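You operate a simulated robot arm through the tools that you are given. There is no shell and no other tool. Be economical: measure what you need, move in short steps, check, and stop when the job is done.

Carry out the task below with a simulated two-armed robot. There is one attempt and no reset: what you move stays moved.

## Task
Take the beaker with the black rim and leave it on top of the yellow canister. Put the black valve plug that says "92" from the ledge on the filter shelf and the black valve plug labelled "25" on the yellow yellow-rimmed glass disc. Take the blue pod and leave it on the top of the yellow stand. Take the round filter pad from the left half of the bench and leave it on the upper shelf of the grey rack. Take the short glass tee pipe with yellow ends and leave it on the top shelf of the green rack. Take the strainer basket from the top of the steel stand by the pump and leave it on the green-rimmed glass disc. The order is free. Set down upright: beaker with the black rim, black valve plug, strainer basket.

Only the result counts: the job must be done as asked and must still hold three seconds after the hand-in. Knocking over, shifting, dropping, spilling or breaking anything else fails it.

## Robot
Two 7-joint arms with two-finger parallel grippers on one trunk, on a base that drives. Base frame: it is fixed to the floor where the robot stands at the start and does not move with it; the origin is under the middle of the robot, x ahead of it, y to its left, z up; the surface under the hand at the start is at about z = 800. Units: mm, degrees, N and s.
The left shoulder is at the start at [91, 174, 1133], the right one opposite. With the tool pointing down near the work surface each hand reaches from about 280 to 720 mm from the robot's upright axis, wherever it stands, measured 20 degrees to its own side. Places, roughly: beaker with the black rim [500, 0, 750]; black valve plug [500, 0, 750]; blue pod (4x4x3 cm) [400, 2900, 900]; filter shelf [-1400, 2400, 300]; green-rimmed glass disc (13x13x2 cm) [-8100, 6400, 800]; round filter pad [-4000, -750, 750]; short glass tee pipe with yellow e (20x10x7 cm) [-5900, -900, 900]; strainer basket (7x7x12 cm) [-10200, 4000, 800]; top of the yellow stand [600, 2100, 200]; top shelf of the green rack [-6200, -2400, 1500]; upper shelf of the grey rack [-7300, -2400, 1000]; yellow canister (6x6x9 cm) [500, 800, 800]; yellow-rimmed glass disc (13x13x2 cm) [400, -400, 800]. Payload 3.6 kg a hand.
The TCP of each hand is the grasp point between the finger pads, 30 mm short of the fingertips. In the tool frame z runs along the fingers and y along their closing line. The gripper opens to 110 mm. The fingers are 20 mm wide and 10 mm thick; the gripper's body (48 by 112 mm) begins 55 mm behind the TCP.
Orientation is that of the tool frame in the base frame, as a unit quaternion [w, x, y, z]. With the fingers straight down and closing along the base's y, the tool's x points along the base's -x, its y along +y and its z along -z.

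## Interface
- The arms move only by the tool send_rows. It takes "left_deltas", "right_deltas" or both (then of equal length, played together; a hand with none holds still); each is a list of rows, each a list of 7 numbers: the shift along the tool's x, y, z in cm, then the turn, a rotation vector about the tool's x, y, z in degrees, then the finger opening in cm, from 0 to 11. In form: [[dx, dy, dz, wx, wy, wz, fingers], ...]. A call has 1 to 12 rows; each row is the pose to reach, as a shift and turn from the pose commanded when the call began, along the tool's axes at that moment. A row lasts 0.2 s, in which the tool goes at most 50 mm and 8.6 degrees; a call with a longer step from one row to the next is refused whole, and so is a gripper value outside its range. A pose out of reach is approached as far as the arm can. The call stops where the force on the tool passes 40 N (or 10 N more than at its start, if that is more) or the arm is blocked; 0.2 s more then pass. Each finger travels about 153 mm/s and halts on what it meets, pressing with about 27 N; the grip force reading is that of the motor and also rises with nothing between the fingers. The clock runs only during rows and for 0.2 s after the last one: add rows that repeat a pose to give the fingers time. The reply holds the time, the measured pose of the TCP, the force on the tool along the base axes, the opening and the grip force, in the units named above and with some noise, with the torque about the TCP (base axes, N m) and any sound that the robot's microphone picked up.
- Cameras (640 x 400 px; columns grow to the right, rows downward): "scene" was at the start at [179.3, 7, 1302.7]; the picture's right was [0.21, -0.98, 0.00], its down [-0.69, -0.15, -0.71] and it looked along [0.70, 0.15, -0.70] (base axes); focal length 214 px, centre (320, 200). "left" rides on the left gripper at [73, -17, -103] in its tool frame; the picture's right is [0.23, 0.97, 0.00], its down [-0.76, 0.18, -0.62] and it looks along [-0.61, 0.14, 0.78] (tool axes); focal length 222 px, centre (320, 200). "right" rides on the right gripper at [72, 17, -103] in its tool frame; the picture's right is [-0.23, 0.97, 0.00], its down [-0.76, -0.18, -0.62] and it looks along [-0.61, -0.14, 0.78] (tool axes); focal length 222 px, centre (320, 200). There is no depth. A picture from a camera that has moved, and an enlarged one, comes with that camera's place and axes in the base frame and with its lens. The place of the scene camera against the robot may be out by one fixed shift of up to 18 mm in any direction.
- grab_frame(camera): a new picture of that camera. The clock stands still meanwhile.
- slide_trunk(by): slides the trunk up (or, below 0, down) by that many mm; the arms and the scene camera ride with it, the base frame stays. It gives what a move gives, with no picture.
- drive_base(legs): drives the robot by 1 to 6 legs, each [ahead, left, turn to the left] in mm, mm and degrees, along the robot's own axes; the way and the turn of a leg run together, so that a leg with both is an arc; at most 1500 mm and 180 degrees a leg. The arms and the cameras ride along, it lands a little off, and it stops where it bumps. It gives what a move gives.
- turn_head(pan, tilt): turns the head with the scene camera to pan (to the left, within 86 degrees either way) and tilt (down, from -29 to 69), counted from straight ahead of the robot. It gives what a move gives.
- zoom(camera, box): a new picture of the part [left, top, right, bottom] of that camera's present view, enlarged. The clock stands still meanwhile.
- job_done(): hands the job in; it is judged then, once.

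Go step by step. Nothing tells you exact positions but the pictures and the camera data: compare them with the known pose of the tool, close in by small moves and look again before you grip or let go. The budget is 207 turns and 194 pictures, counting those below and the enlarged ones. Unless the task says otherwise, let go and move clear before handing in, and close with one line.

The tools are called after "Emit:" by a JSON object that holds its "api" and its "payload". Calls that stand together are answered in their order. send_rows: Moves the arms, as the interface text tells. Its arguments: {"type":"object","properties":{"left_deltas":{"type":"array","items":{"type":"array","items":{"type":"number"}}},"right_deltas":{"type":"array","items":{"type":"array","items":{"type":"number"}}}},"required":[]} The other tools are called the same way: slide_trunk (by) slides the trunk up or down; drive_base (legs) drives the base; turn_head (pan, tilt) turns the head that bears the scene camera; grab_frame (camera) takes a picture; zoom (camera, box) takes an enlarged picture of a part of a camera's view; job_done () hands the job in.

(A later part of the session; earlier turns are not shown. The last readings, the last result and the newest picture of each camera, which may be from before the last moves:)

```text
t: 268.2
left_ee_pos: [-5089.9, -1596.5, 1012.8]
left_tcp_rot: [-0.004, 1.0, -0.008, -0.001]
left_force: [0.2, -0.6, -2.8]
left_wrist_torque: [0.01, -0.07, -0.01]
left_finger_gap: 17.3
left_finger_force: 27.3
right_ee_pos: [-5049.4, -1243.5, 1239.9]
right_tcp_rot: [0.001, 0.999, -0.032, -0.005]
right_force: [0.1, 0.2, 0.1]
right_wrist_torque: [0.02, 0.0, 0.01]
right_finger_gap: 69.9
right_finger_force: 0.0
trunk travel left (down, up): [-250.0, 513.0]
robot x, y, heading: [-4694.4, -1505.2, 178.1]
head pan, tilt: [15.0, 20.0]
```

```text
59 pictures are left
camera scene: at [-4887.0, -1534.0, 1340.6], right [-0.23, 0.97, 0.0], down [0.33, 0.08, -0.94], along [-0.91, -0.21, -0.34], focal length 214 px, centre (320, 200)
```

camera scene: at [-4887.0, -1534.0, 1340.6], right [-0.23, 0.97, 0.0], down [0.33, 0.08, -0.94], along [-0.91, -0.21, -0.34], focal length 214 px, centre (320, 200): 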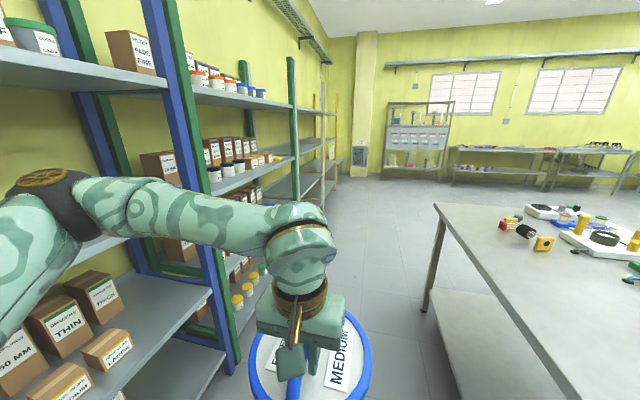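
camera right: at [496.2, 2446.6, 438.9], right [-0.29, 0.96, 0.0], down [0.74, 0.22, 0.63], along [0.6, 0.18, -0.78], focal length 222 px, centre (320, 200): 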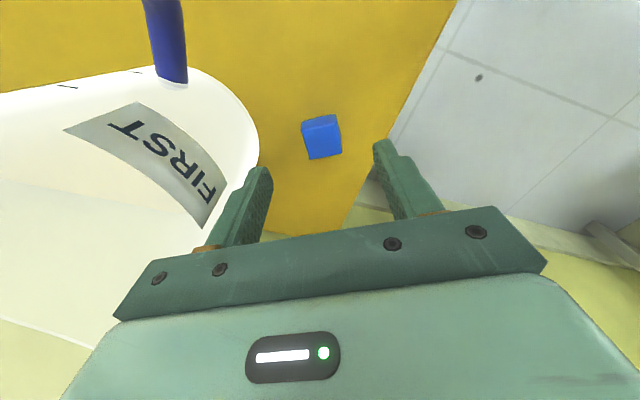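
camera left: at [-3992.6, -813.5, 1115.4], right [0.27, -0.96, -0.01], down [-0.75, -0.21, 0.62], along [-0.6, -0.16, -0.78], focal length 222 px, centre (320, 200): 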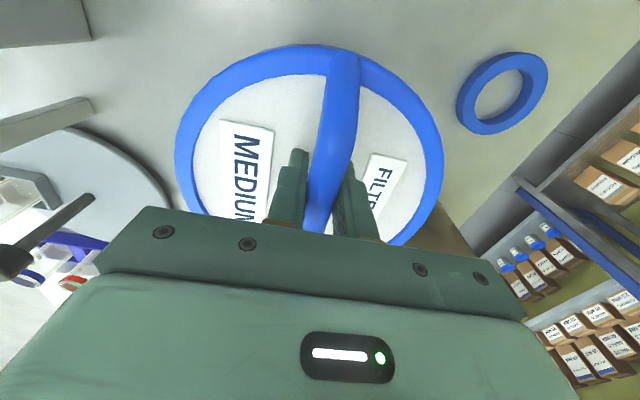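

Emit:
{"api": "zoom", "payload": {"camera": "scene", "box": [430, 180, 640, 310]}}

Emit:
{"api": "zoom", "payload": {"camera": "scene", "box": [150, 20, 370, 240]}}

```text
3.05 times, centred on (535, 245) of scene
camera zoom: at [-4887.0, -1534.0, 1340.6], right [-0.23, 0.97, 0.0], down [0.33, 0.08, -0.94], along [-0.91, -0.21, -0.34], focal length 654 px, centre (-335, 63)
```

zoom: 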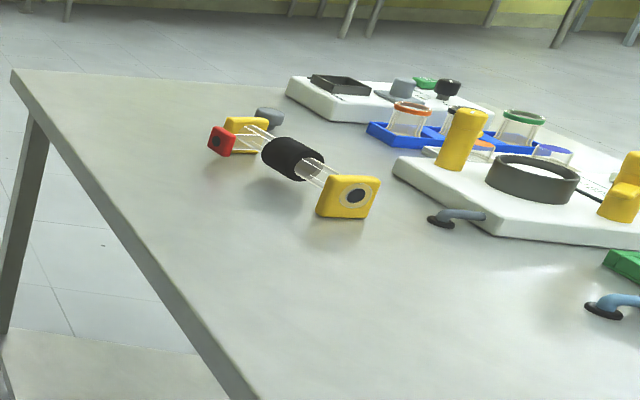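

```text
1.82 times, centred on (260, 130) of scene
camera zoom: at [-4887.0, -1534.0, 1340.6], right [-0.23, 0.97, 0.0], down [0.33, 0.08, -0.94], along [-0.91, -0.21, -0.34], focal length 390 px, centre (429, 327)
```

zoom: 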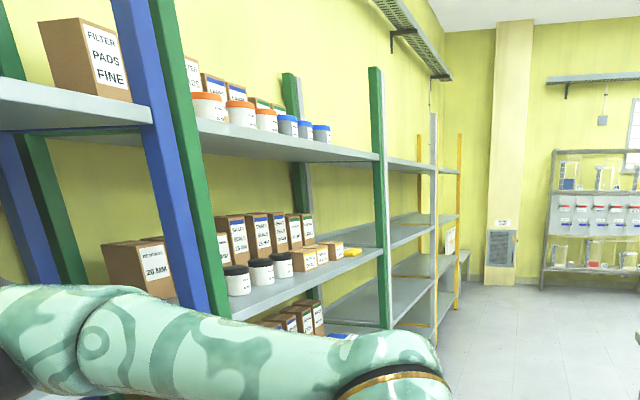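

The tee pipe lies along x at about (-5850, -885), with the black sleeve in the middle. I'll drive alongside the bench end to take it with the right hand.

Emit:
{"api": "drive_base", "payload": {"legs": [[750, -120, 2]]}}

Emit:
{"api": "turn_head", "payload": {"pan": -40, "tilt": 40}}

Emit:
{"api": "grab_frame", "payload": {"camera": "scene"}}

Emit:
{"api": "grab_frame", "payload": {"camera": "right"}}

```text
t: 272.4
left_ee_pos: [-5848.7, -1485.6, 1011.5]
left_tcp_rot: [-0.003, 1.0, 0.008, -0.002]
left_force: [0.0, 0.5, -2.6]
left_wrist_torque: [-0.02, -0.08, 0.0]
left_finger_gap: 17.1
left_finger_force: 27.1
right_ee_pos: [-5820.3, -1131.0, 1239.6]
right_tcp_rot: [0.0, 1.0, -0.014, -0.006]
right_force: [-0.2, 0.9, -0.4]
right_wrist_torque: [0.01, -0.03, 0.0]
right_finger_gap: 69.9
right_finger_force: 0.0
trunk travel left (down, up): [-250.0, 513.0]
robot x, y, heading: [-5456.4, -1383.1, -179.9]
head pan, tilt: [15.0, 20.0]
```

```text
t: 273.6
left_ee_pos: [-5848.3, -1486.5, 1011.9]
left_tcp_rot: [-0.004, 1.0, 0.009, -0.002]
left_force: [0.2, -0.2, -2.3]
left_wrist_torque: [-0.01, -0.07, 0.01]
left_finger_gap: 17.3
left_finger_force: 27.0
right_ee_pos: [-5820.3, -1129.8, 1239.9]
right_tcp_rot: [0.0, 1.0, -0.015, -0.005]
right_force: [-0.2, 0.2, -0.8]
right_wrist_torque: [0.01, 0.03, -0.02]
right_finger_gap: 70.2
right_finger_force: 0.1
trunk travel left (down, up): [-250.0, 513.0]
robot x, y, heading: [-5450.9, -1382.0, -179.4]
head pan, tilt: [-40.0, 40.0]
```

```text
56 pictures are left
camera scene: at [-5623.0, -1337.0, 1309.3], right [0.64, 0.77, 0.0], down [0.49, -0.41, -0.77], along [-0.59, 0.49, -0.64], focal length 214 px, centre (320, 200)
```

scene: 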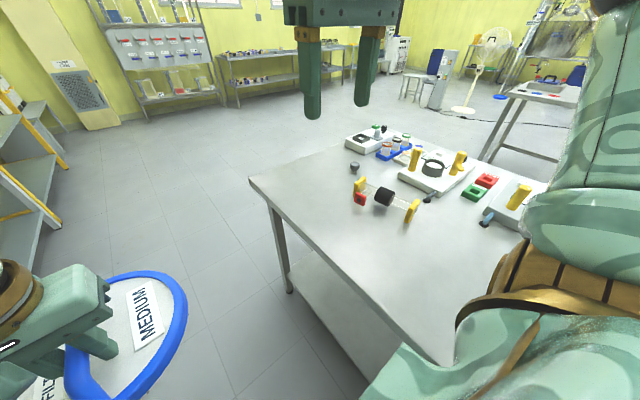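

```text
55 pictures are left
camera right: at [-5746.3, -1150.6, 1342.4], right [-0.26, -0.97, 0.0], down [-0.75, 0.2, 0.63], along [-0.61, 0.16, -0.78], focal length 222 px, centre (320, 200)
```

right: 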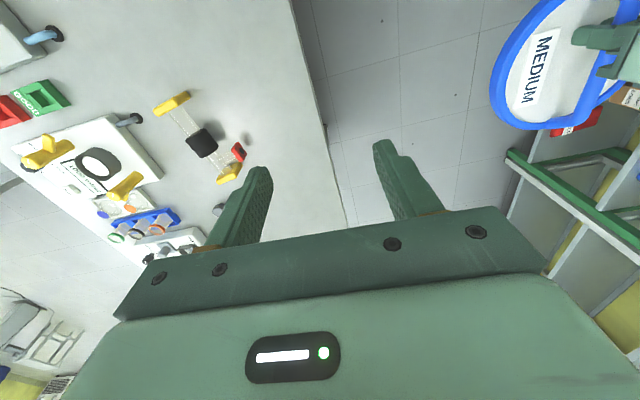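

The sleeve's centre is about (-5888, -846, 888), axis tilted ~8° from x. Moving the right hand above it.

Emit:
{"api": "send_rows", "payload": {"right_deltas": [[-0.9, -3.1, 2.5, 0, 0, -1, 7], [-1.8, -6.3, 5, 0, 0, -2, 7], [-2.6, -9.4, 7.5, 0, 0, -3, 7], [-3.5, -12.5, 10, 0, 0, -4, 7], [-4.3, -15.7, 12.5, 0, 0, -5, 7], [-5.2, -18.8, 15, 0, 0, -6, 7], [-6, -22, 17.5, 0, 0, -7, 7], [-6.9, -25.1, 20, 0, 0, -8, 7], [-7.7, -28.2, 22, 0, 0, -8, 7], [-7.7, -28.2, 22, 0, 0, -8, 7]]}}

Emit:
{"api": "grab_frame", "payload": {"camera": "right"}}

```text
t: 275.8
left_ee_pos: [-5849.9, -1485.0, 1010.5]
left_tcp_rot: [-0.003, 1.0, 0.008, -0.002]
left_force: [-0.7, 0.6, -1.5]
left_wrist_torque: [-0.01, -0.11, 0.04]
left_finger_gap: 17.2
left_finger_force: 26.9
right_ee_pos: [-5848.6, -987.2, 978.5]
right_tcp_rot: [-0.005, 0.999, 0.038, -0.011]
right_force: [0.6, 0.1, -0.6]
right_wrist_torque: [0.01, -0.01, 0.0]
right_finger_gap: 70.2
right_finger_force: 0.0
right hand out of reach, approached as far as the arm can: row 1, 2, 3, 4, 5, 6, 7, 8, 9, 10
trunk travel left (down, up): [-250.0, 513.0]
robot x, y, heading: [-5457.5, -1382.0, -179.9]
head pan, tilt: [-40.0, 40.0]
```

```text
54 pictures are left
camera right: at [-5772.4, -1001.2, 1079.6], right [-0.15, -0.99, 0.0], down [-0.76, 0.12, 0.64], along [-0.63, 0.1, -0.77], focal length 222 px, centre (320, 200)
```

right: 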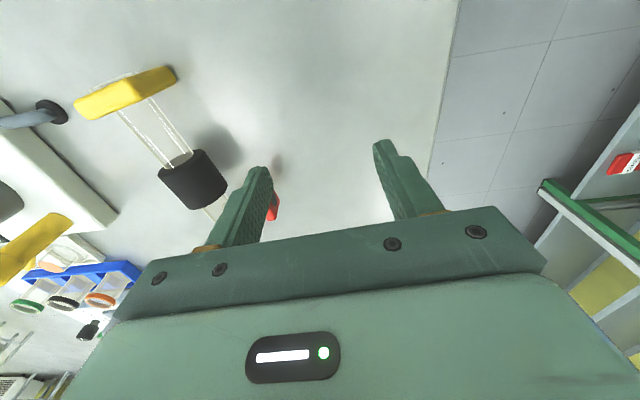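

Emit:
{"api": "send_rows", "payload": {"right_deltas": [[-0.5, -3, 0, 0, 0, 0, 7], [-1, -6, 0, 0, 0, 0, 7], [-1.5, -9, 0, 0, 0, 0, 7], [-2, -12, 0, 0, 0, 0, 7], [-2.5, -14, 1, 0, 0, 0, 7], [-2.5, -14, 1, 0, 0, 0, 7]]}}

Emit:
{"api": "grab_frame", "payload": {"camera": "right"}}

```text
t: 277.2
left_ee_pos: [-5847.1, -1485.7, 1011.0]
left_tcp_rot: [-0.003, 1.0, 0.008, -0.003]
left_force: [0.9, 0.4, -3.3]
left_wrist_torque: [0.01, -0.06, -0.05]
left_finger_gap: 17.5
left_finger_force: 27.3
right_ee_pos: [-5865.0, -949.3, 921.5]
right_tcp_rot: [-0.011, 0.999, 0.037, -0.026]
right_force: [0.2, 0.7, -0.2]
right_wrist_torque: [-0.01, -0.04, -0.02]
right_finger_gap: 69.7
right_finger_force: 0.1
right hand out of reach, approached as far as the arm can: row 1, 2, 3, 4, 5, 6
trunk travel left (down, up): [-250.0, 513.0]
robot x, y, heading: [-5455.3, -1382.4, -179.9]
head pan, tilt: [-40.0, 40.0]
```

```text
53 pictures are left
camera right: at [-5785.8, -963.8, 1020.7], right [-0.16, -0.99, -0.01], down [-0.74, 0.11, 0.66], along [-0.66, 0.11, -0.75], focal length 222 px, centre (320, 200)
```

right: 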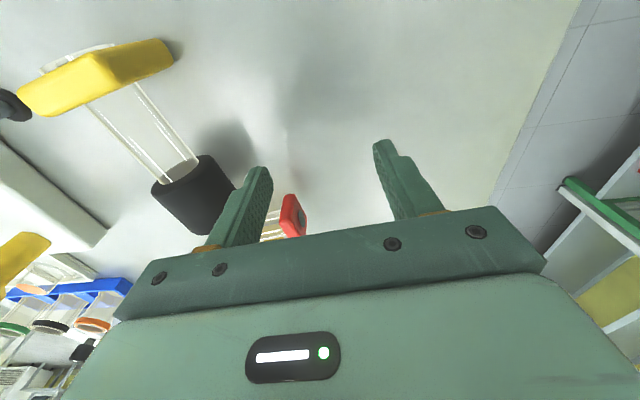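

I'll lift, and re-stance with the robot turned toward the bench (heading 140°) so the pipe is nearer straight ahead.

Emit:
{"api": "send_rows", "payload": {"right_deltas": [[0, 0, -4, 0, 0, 0, 7], [0, 2, -8, 0, 0, 0, 7], [0, 4, -12, 0, 0, 0, 7], [0, 6, -15, 0, 0, 0, 7], [0, 6, -15, 0, 0, 0, 7]]}}

Emit:
{"api": "drive_base", "payload": {"legs": [[105, 18, 0], [0, 0, -40]]}}

Emit:
{"api": "grab_frame", "payload": {"camera": "right"}}

```text
t: 278.4
left_ee_pos: [-5845.6, -1488.9, 1011.6]
left_tcp_rot: [-0.005, 1.0, 0.009, -0.003]
left_force: [1.5, -1.0, -2.7]
left_wrist_torque: [0.02, 0.0, 0.01]
left_finger_gap: 17.6
left_finger_force: 26.8
right_ee_pos: [-5853.4, -1010.4, 1045.1]
right_tcp_rot: [-0.019, 0.999, 0.025, -0.034]
right_force: [1.2, -1.1, -0.1]
right_wrist_torque: [0.03, 0.07, -0.03]
right_finger_gap: 69.8
right_finger_force: 0.0
right hand out of reach, approached as far as the arm can: row 1, 2, 3, 4, 5
trunk travel left (down, up): [-250.0, 513.0]
robot x, y, heading: [-5453.0, -1379.7, -179.8]
head pan, tilt: [-40.0, 40.0]
```

```text
t: 281.5
left_ee_pos: [-5925.8, -1221.2, 1011.0]
left_tcp_rot: [-0.004, 0.941, -0.339, -0.001]
left_force: [-0.3, 0.7, -2.4]
left_wrist_torque: [-0.08, -0.08, 0.0]
left_finger_gap: 17.6
left_finger_force: 26.7
right_ee_pos: [-5620.2, -853.3, 1041.8]
right_tcp_rot: [-0.026, 0.945, -0.325, -0.025]
right_force: [0.2, 0.3, -0.2]
right_wrist_torque: [0.02, 0.02, -0.01]
right_finger_gap: 70.2
right_finger_force: 0.1
trunk travel left (down, up): [-250.0, 513.0]
robot x, y, heading: [-5560.6, -1400.7, 139.3]
head pan, tilt: [-40.0, 40.0]
```

```text
52 pictures are left
camera right: at [-5569.8, -919.5, 1140.1], right [-0.78, -0.63, -0.02], down [-0.47, 0.56, 0.68], along [-0.41, 0.54, -0.74], focal length 222 px, centre (320, 200)
```

right: 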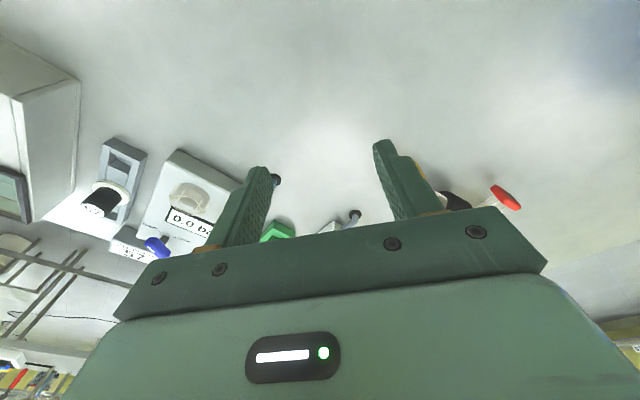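

Emit:
{"api": "send_rows", "payload": {"right_deltas": [[-3, 2.3, 0, -0.5, 0.4, -6.6, 7], [-6.1, 4.6, 0.5, -0.9, 0.8, -13.1, 7], [-9.2, 6.9, 1, -1.4, 1.2, -19.7, 7], [-12.3, 9.2, 2, -1.9, 1.5, -26.2, 7], [-15.4, 11.5, 3, -2.4, 1.9, -32.8, 7], [-18.5, 13.8, 3.6, -2.8, 2.3, -39.3, 7], [-21.5, 16, 4.2, -3.3, 2.7, -45.9, 7], [-21.5, 16, 4.2, -3.3, 2.7, -45.9, 7]]}}

Emit:
{"api": "grab_frame", "payload": {"camera": "right"}}

```text
t: 283.3
left_ee_pos: [-5927.2, -1220.1, 1009.3]
left_tcp_rot: [-0.004, 0.94, -0.34, 0.0]
left_force: [-0.2, -1.0, -2.6]
left_wrist_torque: [-0.07, -0.05, 0.02]
left_finger_gap: 17.2
left_finger_force: 27.2
right_ee_pos: [-5804.5, -974.2, 929.2]
right_tcp_rot: [-0.023, 0.999, 0.042, -0.022]
right_force: [-0.8, 1.3, 0.3]
right_wrist_torque: [0.01, 0.01, -0.03]
right_finger_gap: 70.1
right_finger_force: 0.1
right hand out of reach, approached as far as the arm can: row 1, 2, 3, 4, 5, 6, 7, 8
trunk travel left (down, up): [-250.0, 513.0]
robot x, y, heading: [-5558.3, -1395.4, 139.5]
head pan, tilt: [-40.0, 40.0]
```

```text
51 pictures are left
camera right: at [-5725.4, -990.6, 1027.9], right [-0.14, -0.99, -0.04], down [-0.75, 0.08, 0.66], along [-0.65, 0.12, -0.75], focal length 222 px, centre (320, 200)
```

right: 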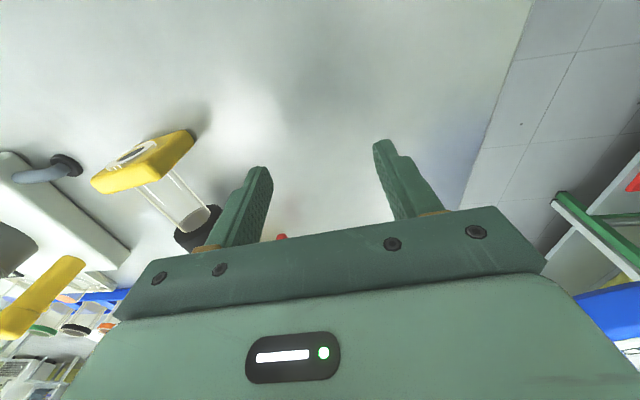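

The right wrist can't yaw counter-clockwise that far, but clockwise works. I'll lift, un-yaw, and take a stance facing the bench (heading 90°) so I can grip with a clockwise yaw.

Emit:
{"api": "send_rows", "payload": {"right_deltas": [[0, 0, -4, 0, 0, 0, 7], [0, 0, -8, 0, 0, 6, 7], [0, 0, -12, 0, 0, 14, 7], [0, 0, -15, 0, 0, 22, 7], [0, 0, -15, 0, 0, 30, 7], [0, 0, -15, 0, 0, 38, 7], [0, 0, -15, 0, 0, 46, 7], [0, 0, -15, 0, 0, 54, 7], [0, 0, -15, 0, 0, 62, 7], [0, 0, -15, 0, 0, 70, 7], [0, 0, -15, 0, 0, 70, 7]]}}

Emit:
{"api": "drive_base", "payload": {"legs": [[325, 277, 0], [0, 0, -49.5]]}}

Emit:
{"api": "grab_frame", "payload": {"camera": "right"}}

```text
t: 285.7
left_ee_pos: [-5926.0, -1220.2, 1010.7]
left_tcp_rot: [-0.004, 0.94, -0.34, -0.001]
left_force: [-0.5, 0.2, -3.5]
left_wrist_torque: [-0.06, -0.07, -0.01]
left_finger_gap: 17.5
left_finger_force: 27.0
right_ee_pos: [-5794.1, -977.4, 1085.2]
right_tcp_rot: [-0.005, 0.842, -0.539, -0.032]
right_force: [0.3, 0.4, -0.3]
right_wrist_torque: [-0.01, -0.01, 0.01]
right_finger_gap: 70.2
right_finger_force: 0.0
right hand out of reach, approached as far as the arm can: row 1, 2
trunk travel left (down, up): [-250.0, 513.0]
robot x, y, heading: [-5555.2, -1398.8, 139.4]
head pan, tilt: [-40.0, 40.0]
```

```text
t: 290.6
left_ee_pos: [-6089.4, -1009.4, 1010.6]
left_tcp_rot: [0.003, -0.706, 0.708, -0.002]
left_force: [-0.6, 0.3, -2.0]
left_wrist_torque: [-0.09, 0.0, -0.01]
left_finger_gap: 17.3
left_finger_force: 27.4
right_ee_pos: [-5815.4, -956.1, 1086.0]
right_tcp_rot: [0.017, -0.534, 0.845, 0.026]
right_force: [0.9, -0.5, 0.3]
right_wrist_torque: [-0.01, 0.01, 0.0]
right_finger_gap: 70.0
right_finger_force: 0.1
trunk travel left (down, up): [-250.0, 513.0]
robot x, y, heading: [-5988.8, -1404.3, 89.1]
head pan, tilt: [-40.0, 40.0]
```

```text
50 pictures are left
camera right: at [-5862.5, -1020.7, 1185.2], right [-0.78, 0.62, 0.04], down [0.49, 0.57, 0.66], along [0.39, 0.54, -0.75], focal length 222 px, centre (320, 200)
```

right: 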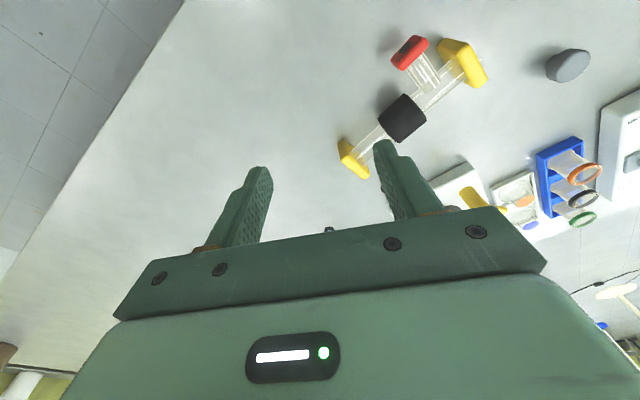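

Emit:
{"api": "send_rows", "payload": {"right_deltas": [[-0.9, 1.6, 0.5, 0.4, 0.3, 8.1, 7], [-1.8, 3.2, 1, 0.8, 0.6, 16.1, 7], [-2.7, 4.7, 2, 1.2, 0.9, 24.2, 7], [-3.6, 6.3, 3.5, 1.7, 1.3, 32.3, 7], [-4.6, 7.9, 5, 2.1, 1.6, 40.4, 7], [-5.5, 9.4, 6.5, 2.5, 1.9, 48.4, 7], [-6.4, 11, 8, 2.9, 2.2, 56.5, 7], [-6.4, 11, 8, 2.9, 2.2, 56.5, 7]]}}

Emit:
{"api": "grab_frame", "payload": {"camera": "right"}}

```text
t: 292.4
left_ee_pos: [-6088.7, -1008.6, 1012.2]
left_tcp_rot: [0.005, -0.706, 0.708, -0.001]
left_force: [-1.0, -0.2, -1.9]
left_wrist_torque: [-0.08, 0.0, -0.01]
left_finger_gap: 17.4
left_finger_force: 26.9
right_ee_pos: [-5834.6, -888.2, 1040.4]
right_tcp_rot: [0.001, -0.095, 0.995, 0.003]
right_force: [-0.2, 0.0, -0.5]
right_wrist_torque: [0.01, 0.0, -0.03]
right_finger_gap: 69.7
right_finger_force: 0.0
right hand out of reach, approached as far as the arm can: row 3, 4, 5, 6, 7, 8
trunk travel left (down, up): [-250.0, 513.0]
robot x, y, heading: [-5994.0, -1406.7, 89.3]
head pan, tilt: [-40.0, 40.0]
```

```text
49 pictures are left
camera right: at [-5908.3, -887.6, 1144.5], right [0.04, 1.0, 0.01], down [0.78, -0.03, 0.62], along [0.62, -0.02, -0.78], focal length 222 px, centre (320, 200)
```

right: 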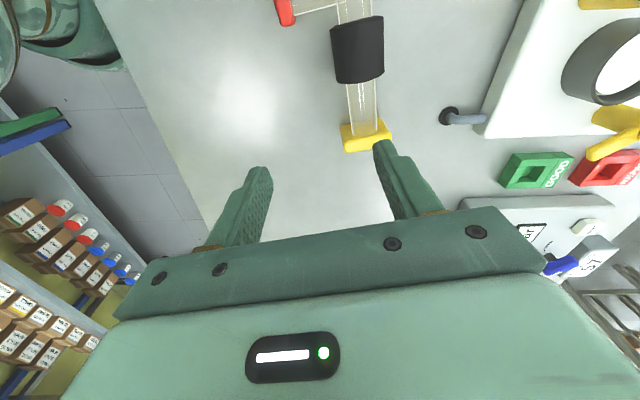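

Emit:
{"api": "send_rows", "payload": {"right_deltas": [[1.5, 1.5, 0, 0, 0, 0, 7], [3, 3, 0.5, 0, 0, 0, 7], [4.4, 4.5, 1, 0, 0, 0, 7], [4.4, 4.5, 4, 0, 0, 0, 7], [4.4, 4.5, 4, 0, 0, 0, 7]]}}

Emit:
{"api": "grab_frame", "payload": {"camera": "right"}}

```text
t: 293.6
left_ee_pos: [-6090.3, -1008.9, 1011.6]
left_tcp_rot: [0.004, -0.707, 0.708, -0.001]
left_force: [0.1, 0.3, -2.7]
left_wrist_torque: [-0.08, -0.03, 0.01]
left_finger_gap: 17.3
left_finger_force: 27.1
right_ee_pos: [-5840.6, -897.6, 1031.9]
right_tcp_rot: [0.002, -0.096, 0.995, 0.004]
right_force: [0.1, -0.1, 0.3]
right_wrist_torque: [0.0, 0.01, 0.0]
right_finger_gap: 70.0
right_finger_force: 0.0
right hand out of reach, approached as far as the arm can: row 1, 2, 3, 4, 5
trunk travel left (down, up): [-250.0, 513.0]
robot x, y, heading: [-5990.8, -1407.0, 89.1]
head pan, tilt: [-40.0, 40.0]
```

```text
48 pictures are left
camera right: at [-5915.6, -896.6, 1135.2], right [0.04, 1.0, 0.01], down [0.78, -0.03, 0.62], along [0.62, -0.02, -0.78], focal length 222 px, centre (320, 200)
```

right: 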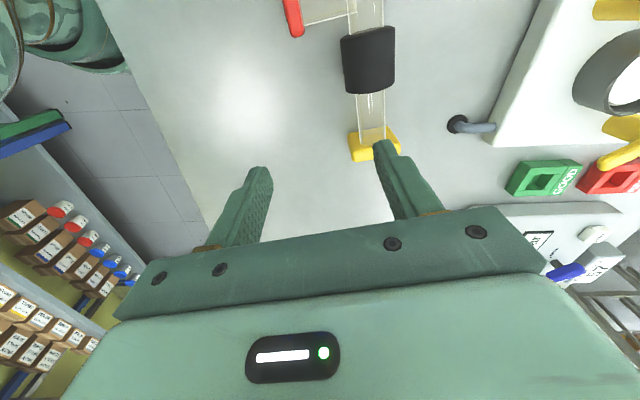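

Near its limit again. A better stance is at the bench's end facing +x, where the default hand orientation fits the pipe. I'll lift both hands and drive around.

Emit:
{"api": "send_rows", "payload": {"right_deltas": [[0, 0, -4, 0, 0, -4, 7], [0, 0, -8, 0, 0, -12, 7], [0, 0, -10, 0, 0, -20, 7], [0, 0, -10, 0, 0, -28, 7], [0, 0, -10, 0, 0, -36, 7], [0, 0, -10, 0, 0, -44, 7], [0, 0, -10, 0, 0, -52, 7], [0, 0, -10, 0, 0, -60, 7], [0, 0, -10, 0, 0, -68, 7], [0, 0, -10, 0, 0, -72, 7], [0, 0, -10, 0, 0, -72, 7]], "left_deltas": [[0, 0, -2, 0, 0, 0, 0.3], [0, 0, -4, 0, 0, 0, 0.3], [0, 0, -6, 0, 0, 0, 0.3], [0, 0, -8, 0, 0, 0, 0.3], [0, 0, -10, 0, 0, 0, 0.3], [0, 0, -10, 0, 0, 0, 0.3], [0, 0, -10, 0, 0, 0, 0.3], [0, 0, -10, 0, 0, 0, 0.3], [0, 0, -10, 0, 0, 0, 0.3], [0, 0, -10, 0, 0, 0, 0.3], [0, 0, -10, 0, 0, 0, 0.3]]}}

Emit:
{"api": "drive_base", "payload": {"legs": [[0, 680, 0], [770, 0, 0], [0, 0, -89.1]]}}

Emit:
{"api": "turn_head", "payload": {"pan": -10, "tilt": 38}}

Emit:
{"api": "grab_frame", "payload": {"camera": "scene"}}

```text
t: 296.0
left_ee_pos: [-6089.2, -1010.6, 1110.9]
left_tcp_rot: [0.003, -0.707, 0.708, -0.001]
left_force: [0.6, 0.8, -1.3]
left_wrist_torque: [-0.07, -0.01, 0.03]
left_finger_gap: 17.3
left_finger_force: 26.8
right_ee_pos: [-5821.6, -899.2, 1129.4]
right_tcp_rot: [0.0, -0.66, 0.751, 0.004]
right_force: [0.1, 0.4, 0.9]
right_wrist_torque: [-0.03, -0.01, 0.0]
right_finger_gap: 69.7
right_finger_force: 0.1
right hand out of reach, approached as far as the arm can: row 1, 2, 3, 4, 5, 6, 7, 8, 9, 10, 11
trunk travel left (down, up): [-250.0, 513.0]
robot x, y, heading: [-5992.1, -1410.9, 88.9]
head pan, tilt: [-40.0, 40.0]
```

```text
t: 307.3
left_ee_pos: [-6283.5, -524.2, 1110.8]
left_tcp_rot: [0.002, -0.017, 1.0, -0.004]
left_force: [0.1, 0.5, -1.6]
left_wrist_torque: [-0.01, 0.13, 0.04]
left_finger_gap: 17.3
left_finger_force: 27.0
right_ee_pos: [-6163.4, -785.9, 1129.0]
right_tcp_rot: [0.003, 0.046, 0.999, 0.002]
right_force: [0.0, 1.1, -0.4]
right_wrist_torque: [0.0, -0.01, -0.02]
right_finger_gap: 70.1
right_finger_force: 0.0
trunk travel left (down, up): [-250.0, 513.0]
robot x, y, heading: [-6677.1, -637.6, 1.2]
head pan, tilt: [-40.0, 40.0]
```

```text
t: 308.2
left_ee_pos: [-6284.2, -522.2, 1111.0]
left_tcp_rot: [0.002, -0.018, 1.0, -0.003]
left_force: [-0.7, -0.2, -2.6]
left_wrist_torque: [0.02, 0.08, 0.0]
left_finger_gap: 17.4
left_finger_force: 26.9
right_ee_pos: [-6162.5, -787.2, 1128.2]
right_tcp_rot: [0.002, 0.046, 0.999, 0.003]
right_force: [-0.1, 0.4, -0.5]
right_wrist_torque: [0.02, -0.04, 0.02]
right_finger_gap: 70.0
right_finger_force: 0.1
trunk travel left (down, up): [-250.0, 513.0]
robot x, y, heading: [-6674.2, -635.1, 1.0]
head pan, tilt: [-10.0, 38.0]
```

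```text
47 pictures are left
camera scene: at [-6490.4, -656.6, 1312.3], right [-0.15, -0.99, 0.0], down [-0.61, 0.1, -0.79], along [0.78, -0.12, -0.62], focal length 214 px, centre (320, 200)
```

scene: 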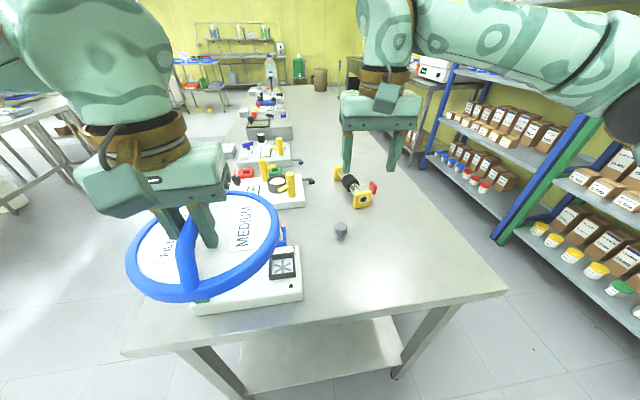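

Emit:
{"api": "drive_base", "payload": {"legs": [[115, 0, 0]]}}

Emit:
{"api": "send_rows", "payload": {"right_deltas": [[-4, 0.5, 2, 0, 0, 0.7, 7], [-8, 1, 4, 0, 0, 1.4, 7], [-10.5, 1.7, 7, 0, 0, 2.1, 7], [-11.5, 2.2, 10, 0, 0, 2.7, 7], [-11.5, 2.2, 12, 0, 0, 2.7, 7], [-11.5, 2.2, 12, 0, 0, 2.7, 7]]}}

Emit:
{"api": "grab_frame", "payload": {"camera": "right"}}

```text
t: 309.5
left_ee_pos: [-6167.6, -518.3, 1110.7]
left_tcp_rot: [0.001, -0.021, 1.0, -0.003]
left_force: [0.6, -0.9, -3.1]
left_wrist_torque: [-0.02, 0.08, -0.01]
left_finger_gap: 17.3
left_finger_force: 26.3
right_ee_pos: [-6046.2, -780.8, 1128.8]
right_tcp_rot: [0.002, 0.044, 0.999, 0.002]
right_force: [-1.0, 0.3, 0.1]
right_wrist_torque: [0.0, 0.06, -0.04]
right_finger_gap: 69.8
right_finger_force: 0.0
trunk travel left (down, up): [-250.0, 513.0]
robot x, y, heading: [-6560.8, -638.9, 1.3]
head pan, tilt: [-10.0, 38.0]
```

```text
t: 310.9
left_ee_pos: [-6169.1, -519.8, 1111.0]
left_tcp_rot: [0.002, -0.021, 1.0, -0.003]
left_force: [-1.1, -0.5, -2.7]
left_wrist_torque: [-0.01, 0.04, -0.01]
left_finger_gap: 17.4
left_finger_force: 26.8
right_ee_pos: [-5977.8, -818.1, 1053.8]
right_tcp_rot: [0.002, 0.067, 0.998, 0.003]
right_force: [0.7, 0.1, 0.0]
right_wrist_torque: [-0.04, 0.02, 0.01]
right_finger_gap: 70.0
right_finger_force: 0.1
right hand out of reach, approached as far as the arm can: row 1, 2, 3, 4, 5, 6
trunk travel left (down, up): [-250.0, 513.0]
robot x, y, heading: [-6561.5, -631.7, 1.7]
head pan, tilt: [-10.0, 38.0]
```

```text
46 pictures are left
camera right: at [-6048.0, -793.0, 1156.0], right [0.36, 0.93, 0.01], down [0.73, -0.28, 0.63], along [0.59, -0.22, -0.78], focal length 222 px, centre (320, 200)
```

right: 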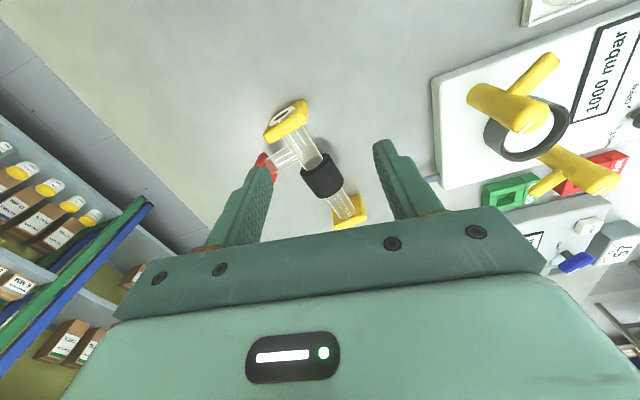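

Emit:
{"api": "send_rows", "payload": {"right_deltas": [[-1, -0.3, 3, 0, 0, -4, 7], [-3, -0.9, 6, 0, 0, -8, 7], [-5.5, -1.6, 8, 0, 0, -12, 7], [-8.7, -2.3, 9.5, 0, 0, -16, 7], [-8.7, -2.3, 9.5, 0, 0, -16, 7]]}}

Emit:
{"api": "grab_frame", "payload": {"camera": "right"}}

```text
t: 312.1
left_ee_pos: [-6169.7, -518.1, 1110.5]
left_tcp_rot: [0.001, -0.02, 1.0, -0.003]
left_force: [-1.1, -0.6, -3.5]
left_wrist_torque: [0.0, 0.09, -0.01]
left_finger_gap: 17.3
left_finger_force: 26.9
right_ee_pos: [-5961.8, -844.4, 947.5]
right_tcp_rot: [0.006, -0.072, 0.997, 0.003]
right_force: [0.0, -0.2, 0.3]
right_wrist_torque: [-0.02, 0.02, 0.03]
right_finger_gap: 70.0
right_finger_force: 0.1
right hand out of reach, approached as far as the arm can: row 1, 2, 3, 4, 5
trunk travel left (down, up): [-250.0, 513.0]
robot x, y, heading: [-6559.6, -628.9, 1.6]
head pan, tilt: [-10.0, 38.0]
```

```text
45 pictures are left
camera right: at [-6037.4, -839.9, 1050.6], right [0.09, 1.0, 0.01], down [0.77, -0.07, 0.63], along [0.63, -0.05, -0.78], focal length 222 px, centre (320, 200)
```

right: 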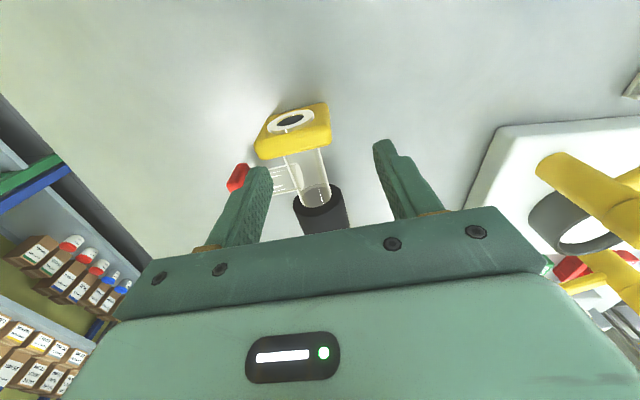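

Orientation is right, but the reach is ~65 mm short. Tilting the hand back 30° about the closing axis extends it, so I'm doing that above the sleeve.

Emit:
{"api": "send_rows", "payload": {"right_deltas": [[0, -0.4, -3, 0, -7.5, 0, 7], [-2, -0.9, -5.2, 0, -15, 0, 7], [-4, -1.4, -5.2, 0, -22.5, 0, 7], [-6, -1.8, -5.2, 0, -30, 0, 7], [-6, -1.8, -5.2, 0, -30, 0, 7]]}}

Emit:
{"api": "grab_frame", "payload": {"camera": "right"}}

```text
t: 313.3
left_ee_pos: [-6170.6, -517.5, 1110.2]
left_tcp_rot: [0.002, -0.02, 1.0, -0.004]
left_force: [0.4, -0.2, -2.5]
left_wrist_torque: [0.01, 0.1, 0.01]
left_finger_gap: 17.2
left_finger_force: 27.1
right_ee_pos: [-5901.7, -855.4, 1001.7]
right_tcp_rot: [0.261, -0.069, 0.963, 0.021]
right_force: [-0.1, -0.7, 0.3]
right_wrist_torque: [0.01, -0.02, -0.05]
right_finger_gap: 70.1
right_finger_force: 0.0
trunk travel left (down, up): [-250.0, 513.0]
robot x, y, heading: [-6560.9, -634.3, 1.3]
head pan, tilt: [-10.0, 38.0]
```

```text
44 pictures are left
camera right: at [-6016.5, -858.1, 1054.7], right [0.05, 0.99, 0.12], down [0.36, -0.13, 0.92], along [0.93, -0.01, -0.37], focal length 222 px, centre (320, 200)
```

right: 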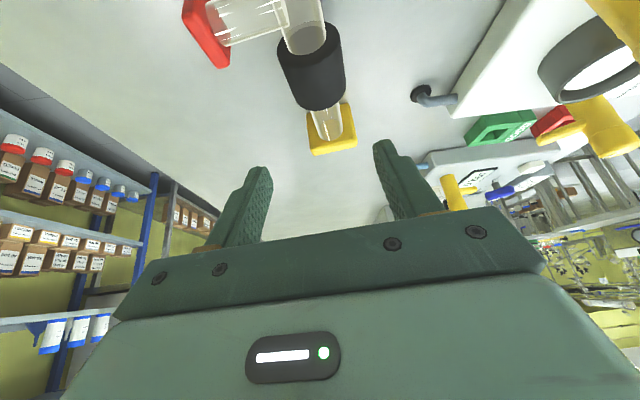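

Emit:
{"api": "send_rows", "payload": {"right_deltas": [[1.5, 0.1, 3.3, 0, 0, 0, 7], [3.1, 0.2, 6.6, 0, 0, 0, 7], [4.5, 0.2, 9.5, 0, 0, 0, 7], [4.5, 0.2, 9.5, 0, 0, 0, 7]]}}

Emit:
{"api": "grab_frame", "payload": {"camera": "right"}}

```text
t: 314.3
left_ee_pos: [-6168.2, -518.3, 1111.8]
left_tcp_rot: [0.002, -0.02, 1.0, -0.004]
left_force: [-0.1, 0.9, -1.3]
left_wrist_torque: [0.0, 0.08, -0.01]
left_finger_gap: 17.4
left_finger_force: 27.2
right_ee_pos: [-5890.2, -855.4, 896.2]
right_tcp_rot: [0.261, -0.07, 0.963, 0.02]
right_force: [-0.2, -0.5, -0.1]
right_wrist_torque: [0.0, 0.01, -0.03]
right_finger_gap: 69.9
right_finger_force: 0.0
trunk travel left (down, up): [-250.0, 513.0]
robot x, y, heading: [-6557.7, -633.0, 1.6]
head pan, tilt: [-10.0, 38.0]
```

```text
43 pictures are left
camera right: at [-6007.1, -856.6, 949.7], right [0.05, 0.99, 0.12], down [0.36, -0.13, 0.92], along [0.93, -0.01, -0.37], focal length 222 px, centre (320, 200)
```

right: 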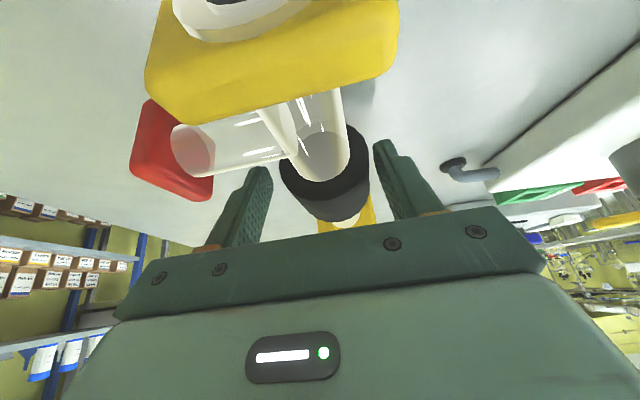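

The sleeve is between the fingers. Gripping and lifting.

Emit:
{"api": "send_rows", "payload": {"right_deltas": [[0, 0, 0, 0, 0, 0, 5.5], [0, 0, 0, 0, 0, 0, 3.5], [0, 0, 0, 0, 0, 0, 2.5], [0, 0, 0, 0, 0, 0, 2.5], [-1, 0, -1.7, 0, 0, 0, 2.5], [-3, 0, -5.2, 0, 0, 0, 2.5], [-5, 0, -8.6, 0, 0, 0, 2.5], [-6.5, 0, -11, 0, 0, 0, 2.5], [-6.5, 0, -11, 0, 0, 0, 2.5]]}}

Emit:
{"api": "grab_frame", "payload": {"camera": "right"}}

```text
t: 316.3
left_ee_pos: [-6168.7, -518.4, 1110.0]
left_tcp_rot: [0.003, -0.02, 1.0, -0.003]
left_force: [0.5, 0.7, -2.4]
left_wrist_torque: [-0.02, 0.1, 0.0]
left_finger_gap: 17.3
left_finger_force: 27.2
right_ee_pos: [-5890.9, -855.5, 1023.8]
right_tcp_rot: [0.26, -0.07, 0.963, 0.021]
right_force: [-0.9, 0.5, -3.0]
right_wrist_torque: [0.0, -0.05, -0.05]
right_finger_gap: 48.2
right_finger_force: 27.3
trunk travel left (down, up): [-250.0, 513.0]
robot x, y, heading: [-6561.9, -635.2, 1.7]
head pan, tilt: [-10.0, 38.0]
```

```text
42 pictures are left
camera right: at [-6006.3, -857.2, 1078.0], right [0.05, 0.99, 0.12], down [0.37, -0.13, 0.92], along [0.93, -0.01, -0.37], focal length 222 px, centre (320, 200)
```

right: 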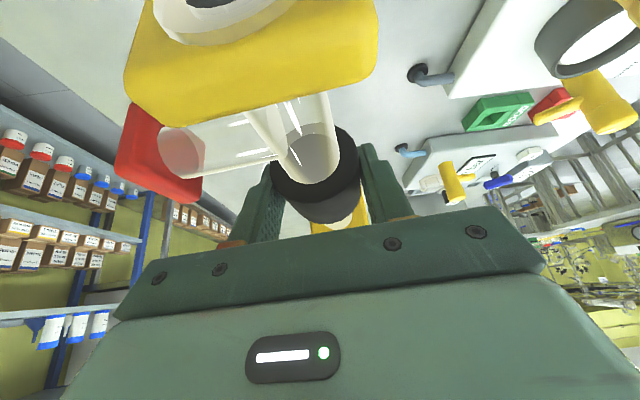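

Both objects are in hand. Now I'll back away from the bench and face the racks.

Emit:
{"api": "drive_base", "payload": {"legs": [[-300, 0, 0], [0, -300, 0], [0, 0, -91.5]]}}

Emit:
{"api": "turn_head", "payload": {"pan": 0, "tilt": 8}}

Emit:
{"api": "grab_frame", "payload": {"camera": "scene"}}

```text
t: 323.7
left_ee_pos: [-6735.4, -1324.0, 1110.8]
left_tcp_rot: [-0.001, 0.694, 0.72, -0.004]
left_force: [0.0, -0.3, -3.3]
left_wrist_torque: [0.09, 0.04, -0.01]
left_finger_gap: 17.4
left_finger_force: 27.3
right_ee_pos: [-7074.2, -1600.8, 1025.6]
right_tcp_rot: [0.198, 0.634, 0.728, -0.171]
right_force: [0.2, 0.4, -3.3]
right_wrist_torque: [-0.03, 0.0, 0.02]
right_finger_gap: 48.2
right_finger_force: 26.7
trunk travel left (down, up): [-250.0, 513.0]
robot x, y, heading: [-6847.2, -933.0, -89.1]
head pan, tilt: [-10.0, 38.0]
```

```text
t: 324.7
left_ee_pos: [-6735.4, -1323.6, 1111.9]
left_tcp_rot: [-0.001, 0.694, 0.719, -0.003]
left_force: [-0.2, -0.1, -2.5]
left_wrist_torque: [0.09, -0.01, -0.02]
left_finger_gap: 17.4
left_finger_force: 26.9
right_ee_pos: [-7074.3, -1601.2, 1025.5]
right_tcp_rot: [0.198, 0.634, 0.728, -0.17]
right_force: [-0.1, 0.0, -2.4]
right_wrist_torque: [-0.02, -0.04, 0.01]
right_finger_gap: 48.0
right_finger_force: 27.0
trunk travel left (down, up): [-250.0, 513.0]
robot x, y, heading: [-6849.0, -933.3, -88.8]
head pan, tilt: [0.0, 8.0]
```

```text
41 pictures are left
camera scene: at [-6845.3, -1137.5, 1360.1], right [-1.0, -0.02, 0.0], down [0.0, 0.14, -0.99], along [0.02, -0.99, -0.14], focal length 214 px, centre (320, 200)
```

scene: 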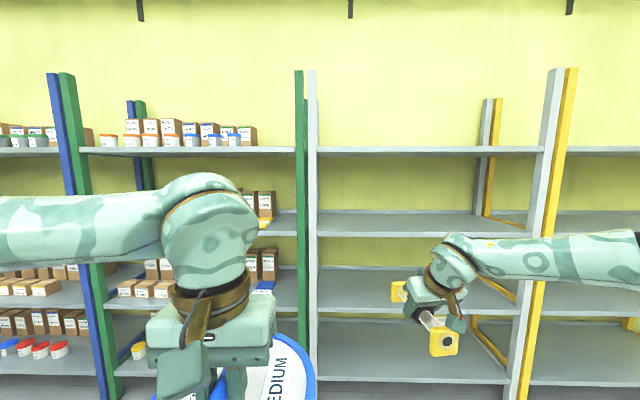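

Grey rack shelves are at z≈1450, 1060, 670 and 250, so the "upper shelf" is the ≈1060 one; the green rack's top is ≈1450, with free space at its right end. I'll place the pipe first: retract the left hand, raise the trunk 500, and approach the green rack.

Emit:
{"api": "send_rows", "payload": {"left_deltas": [[2, 0, 0, 0, 0, 0, 0.3], [4, 0, 0, 0, 0, 0, 0.3], [6, 0, 0, 0, 0, 0, 0.3], [7, 0, 0, 0, 0, 0, 0.3], [7, 0, 0, 0, 0, 0, 0.3]]}}

Emit:
{"api": "slide_trunk", "payload": {"by": 500}}

Emit:
{"api": "drive_base", "payload": {"legs": [[0, 447, -1], [470, 0, 0]]}}

Emit:
{"api": "turn_head", "payload": {"pan": -10, "tilt": 25}}

Emit:
{"api": "grab_frame", "payload": {"camera": "scene"}}

Emit:
{"api": "grab_frame", "payload": {"camera": "right"}}

```text
t: 325.9
left_ee_pos: [-6738.4, -1253.4, 1110.8]
left_tcp_rot: [-0.001, 0.694, 0.72, -0.004]
left_force: [0.1, -0.3, -1.8]
left_wrist_torque: [0.09, 0.01, 0.02]
left_finger_gap: 17.2
left_finger_force: 26.9
right_ee_pos: [-7073.8, -1601.2, 1024.5]
right_tcp_rot: [0.199, 0.633, 0.728, -0.17]
right_force: [0.3, 0.3, -1.1]
right_wrist_torque: [0.0, -0.05, 0.0]
right_finger_gap: 47.9
right_finger_force: 26.7
trunk travel left (down, up): [-250.0, 513.0]
robot x, y, heading: [-6845.4, -929.5, -88.8]
head pan, tilt: [0.0, 8.0]
```

```text
refused: 500 is not a number from -400 to 400
```

```text
t: 328.4
left_ee_pos: [-6387.9, -1243.3, 1111.0]
left_tcp_rot: [-0.002, 0.654, 0.756, -0.006]
left_force: [1.9, -0.9, -3.1]
left_wrist_torque: [0.14, 0.1, 0.02]
left_finger_gap: 17.3
left_finger_force: 27.3
right_ee_pos: [-6682.2, -1626.9, 1028.0]
right_tcp_rot: [0.208, 0.591, 0.763, -0.161]
right_force: [0.0, -0.4, -2.7]
right_wrist_torque: [-0.05, 0.03, -0.02]
right_finger_gap: 48.2
right_finger_force: 27.4
trunk travel left (down, up): [-250.0, 513.0]
robot x, y, heading: [-6536.8, -940.5, -82.4]
head pan, tilt: [0.0, 8.0]
stopped in leg 1: the robot was blocked; the commanded pose is now the measured one
```

```text
t: 329.2
left_ee_pos: [-6393.5, -1241.6, 1112.7]
left_tcp_rot: [0.001, 0.655, 0.756, -0.006]
left_force: [0.8, -0.3, -2.6]
left_wrist_torque: [0.09, 0.03, -0.02]
left_finger_gap: 17.5
left_finger_force: 27.1
right_ee_pos: [-6690.0, -1623.8, 1030.1]
right_tcp_rot: [0.21, 0.593, 0.76, -0.162]
right_force: [0.6, -0.4, -2.4]
right_wrist_torque: [-0.01, 0.0, -0.07]
right_finger_gap: 48.2
right_finger_force: 26.9
trunk travel left (down, up): [-250.0, 513.0]
robot x, y, heading: [-6535.9, -939.6, -82.8]
head pan, tilt: [-10.0, 25.0]
```

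```text
40 pictures are left
camera scene: at [-6528.9, -1141.4, 1332.7], right [-1.0, 0.04, 0.0], down [0.02, 0.42, -0.91], along [-0.04, -0.91, -0.42], focal length 214 px, centre (320, 200)
```

scene: 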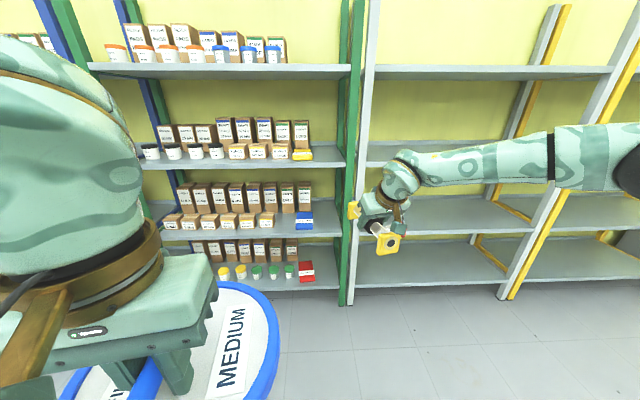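

```text
39 pictures are left
camera right: at [-6701.2, -1510.0, 1081.0], right [0.99, 0.05, 0.12], down [-0.09, -0.37, 0.92], along [0.09, -0.93, -0.36], focal length 222 px, centre (320, 200)
```

right: 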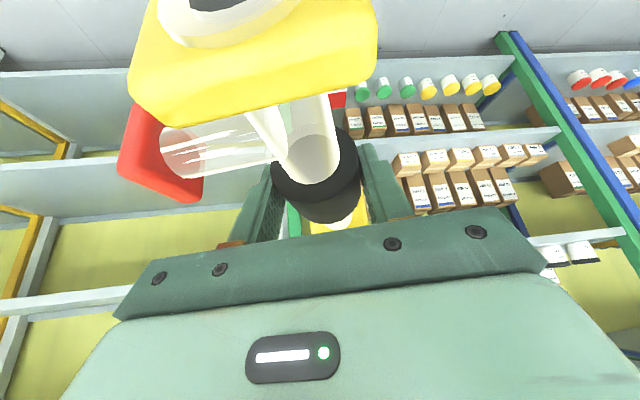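

The base bumped the bench end (I drove left too early), and the trunk step is limited to 400. I'll move away from the bench, then raise the trunk in two steps.

Emit:
{"api": "drive_base", "payload": {"legs": [[0, -60, -6.5]]}}

Emit:
{"api": "slide_trunk", "payload": {"by": 400}}

Emit:
{"api": "slide_trunk", "payload": {"by": 90}}

```text
t: 330.1
left_ee_pos: [-6492.2, -1261.3, 1112.8]
left_tcp_rot: [0.002, 0.698, 0.716, -0.004]
left_force: [-0.3, 0.5, -2.8]
left_wrist_torque: [0.09, -0.05, 0.0]
left_finger_gap: 17.5
left_finger_force: 26.9
right_ee_pos: [-6831.8, -1606.2, 1027.7]
right_tcp_rot: [0.199, 0.637, 0.725, -0.171]
right_force: [-1.4, -0.2, -2.6]
right_wrist_torque: [0.02, -0.08, 0.08]
right_finger_gap: 48.2
right_finger_force: 26.8
trunk travel left (down, up): [-250.0, 513.0]
robot x, y, heading: [-6597.4, -940.9, -89.2]
head pan, tilt: [-10.0, 25.0]
```

```text
t: 334.0
left_ee_pos: [-6490.6, -1261.7, 1513.5]
left_tcp_rot: [0.001, 0.698, 0.716, -0.005]
left_force: [1.2, -0.4, -2.2]
left_wrist_torque: [0.09, -0.05, 0.0]
left_finger_gap: 17.3
left_finger_force: 27.6
right_ee_pos: [-6830.0, -1585.8, 1478.3]
right_tcp_rot: [0.224, 0.628, 0.718, -0.2]
right_force: [0.8, 0.0, -1.6]
right_wrist_torque: [0.03, 0.0, 0.01]
right_finger_gap: 48.3
right_finger_force: 27.2
trunk travel left (down, up): [-650.0, 113.0]
robot x, y, heading: [-6598.3, -942.6, -89.0]
head pan, tilt: [-10.0, 25.0]
```

```text
t: 335.2
left_ee_pos: [-6490.2, -1261.0, 1602.7]
left_tcp_rot: [0.001, 0.698, 0.716, -0.006]
left_force: [-0.3, 0.0, -2.7]
left_wrist_torque: [0.07, 0.0, 0.01]
left_finger_gap: 17.3
left_finger_force: 26.6
right_ee_pos: [-6830.4, -1586.7, 1567.1]
right_tcp_rot: [0.225, 0.628, 0.718, -0.2]
right_force: [-0.1, -0.9, -2.7]
right_wrist_torque: [-0.04, 0.0, -0.02]
right_finger_gap: 48.2
right_finger_force: 26.8
trunk travel left (down, up): [-740.0, 23.0]
robot x, y, heading: [-6595.4, -943.5, -89.2]
head pan, tilt: [-10.0, 25.0]
```

Emit:
{"api": "drive_base", "payload": {"legs": [[400, 0, 0]]}}

Emit:
{"api": "drive_base", "payload": {"legs": [[0, 200, 0]]}}

Emit:
{"api": "grab_frame", "payload": {"camera": "scene"}}

Emit:
{"api": "grab_frame", "payload": {"camera": "right"}}

```text
t: 337.7
left_ee_pos: [-6484.9, -1661.0, 1602.4]
left_tcp_rot: [0.0, 0.698, 0.717, -0.006]
left_force: [0.2, 0.4, -1.5]
left_wrist_torque: [0.08, -0.01, 0.02]
left_finger_gap: 17.2
left_finger_force: 27.5
right_ee_pos: [-6823.0, -1986.0, 1568.8]
right_tcp_rot: [0.225, 0.628, 0.717, -0.201]
right_force: [0.1, -0.8, -2.5]
right_wrist_torque: [0.0, 0.0, -0.02]
right_finger_gap: 48.0
right_finger_force: 27.1
trunk travel left (down, up): [-740.0, 23.0]
robot x, y, heading: [-6590.1, -1343.0, -89.2]
head pan, tilt: [-10.0, 25.0]
```

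```text
t: 339.3
left_ee_pos: [-6281.3, -1659.5, 1601.8]
left_tcp_rot: [0.002, 0.699, 0.716, -0.004]
left_force: [-0.3, -0.4, -3.1]
left_wrist_torque: [0.1, 0.0, -0.02]
left_finger_gap: 17.5
left_finger_force: 27.2
right_ee_pos: [-6621.1, -1984.3, 1566.1]
right_tcp_rot: [0.225, 0.63, 0.716, -0.2]
right_force: [0.8, -0.9, -2.3]
right_wrist_torque: [0.01, -0.02, 0.02]
right_finger_gap: 48.1
right_finger_force: 27.4
trunk travel left (down, up): [-740.0, 23.0]
robot x, y, heading: [-6383.1, -1338.2, -89.3]
head pan, tilt: [-10.0, 25.0]
```

```text
38 pictures are left
camera scene: at [-6405.0, -1453.7, 1826.3], right [-0.99, 0.16, 0.0], down [0.07, 0.42, -0.91], along [-0.14, -0.89, -0.42], focal length 214 px, centre (320, 200)
```

scene: 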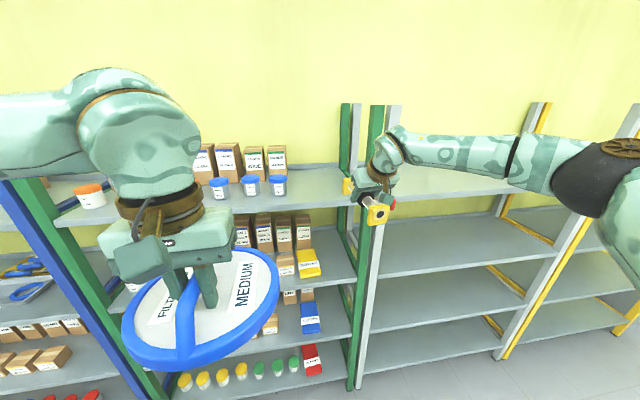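

```text
37 pictures are left
camera right: at [-6619.7, -1865.0, 1610.0], right [0.99, -0.06, 0.13], down [-0.14, -0.29, 0.95], along [-0.02, -0.96, -0.29], focal length 222 px, centre (320, 200)
```

right: 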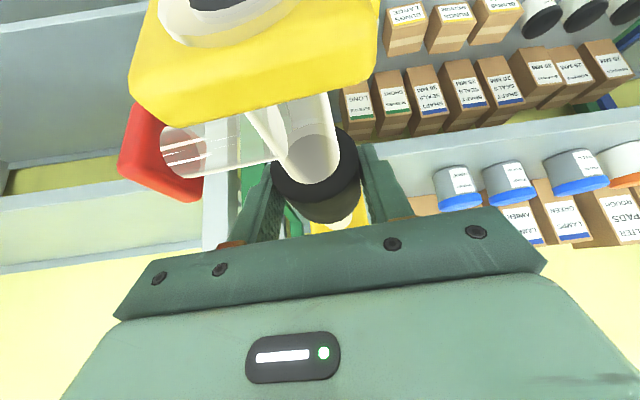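

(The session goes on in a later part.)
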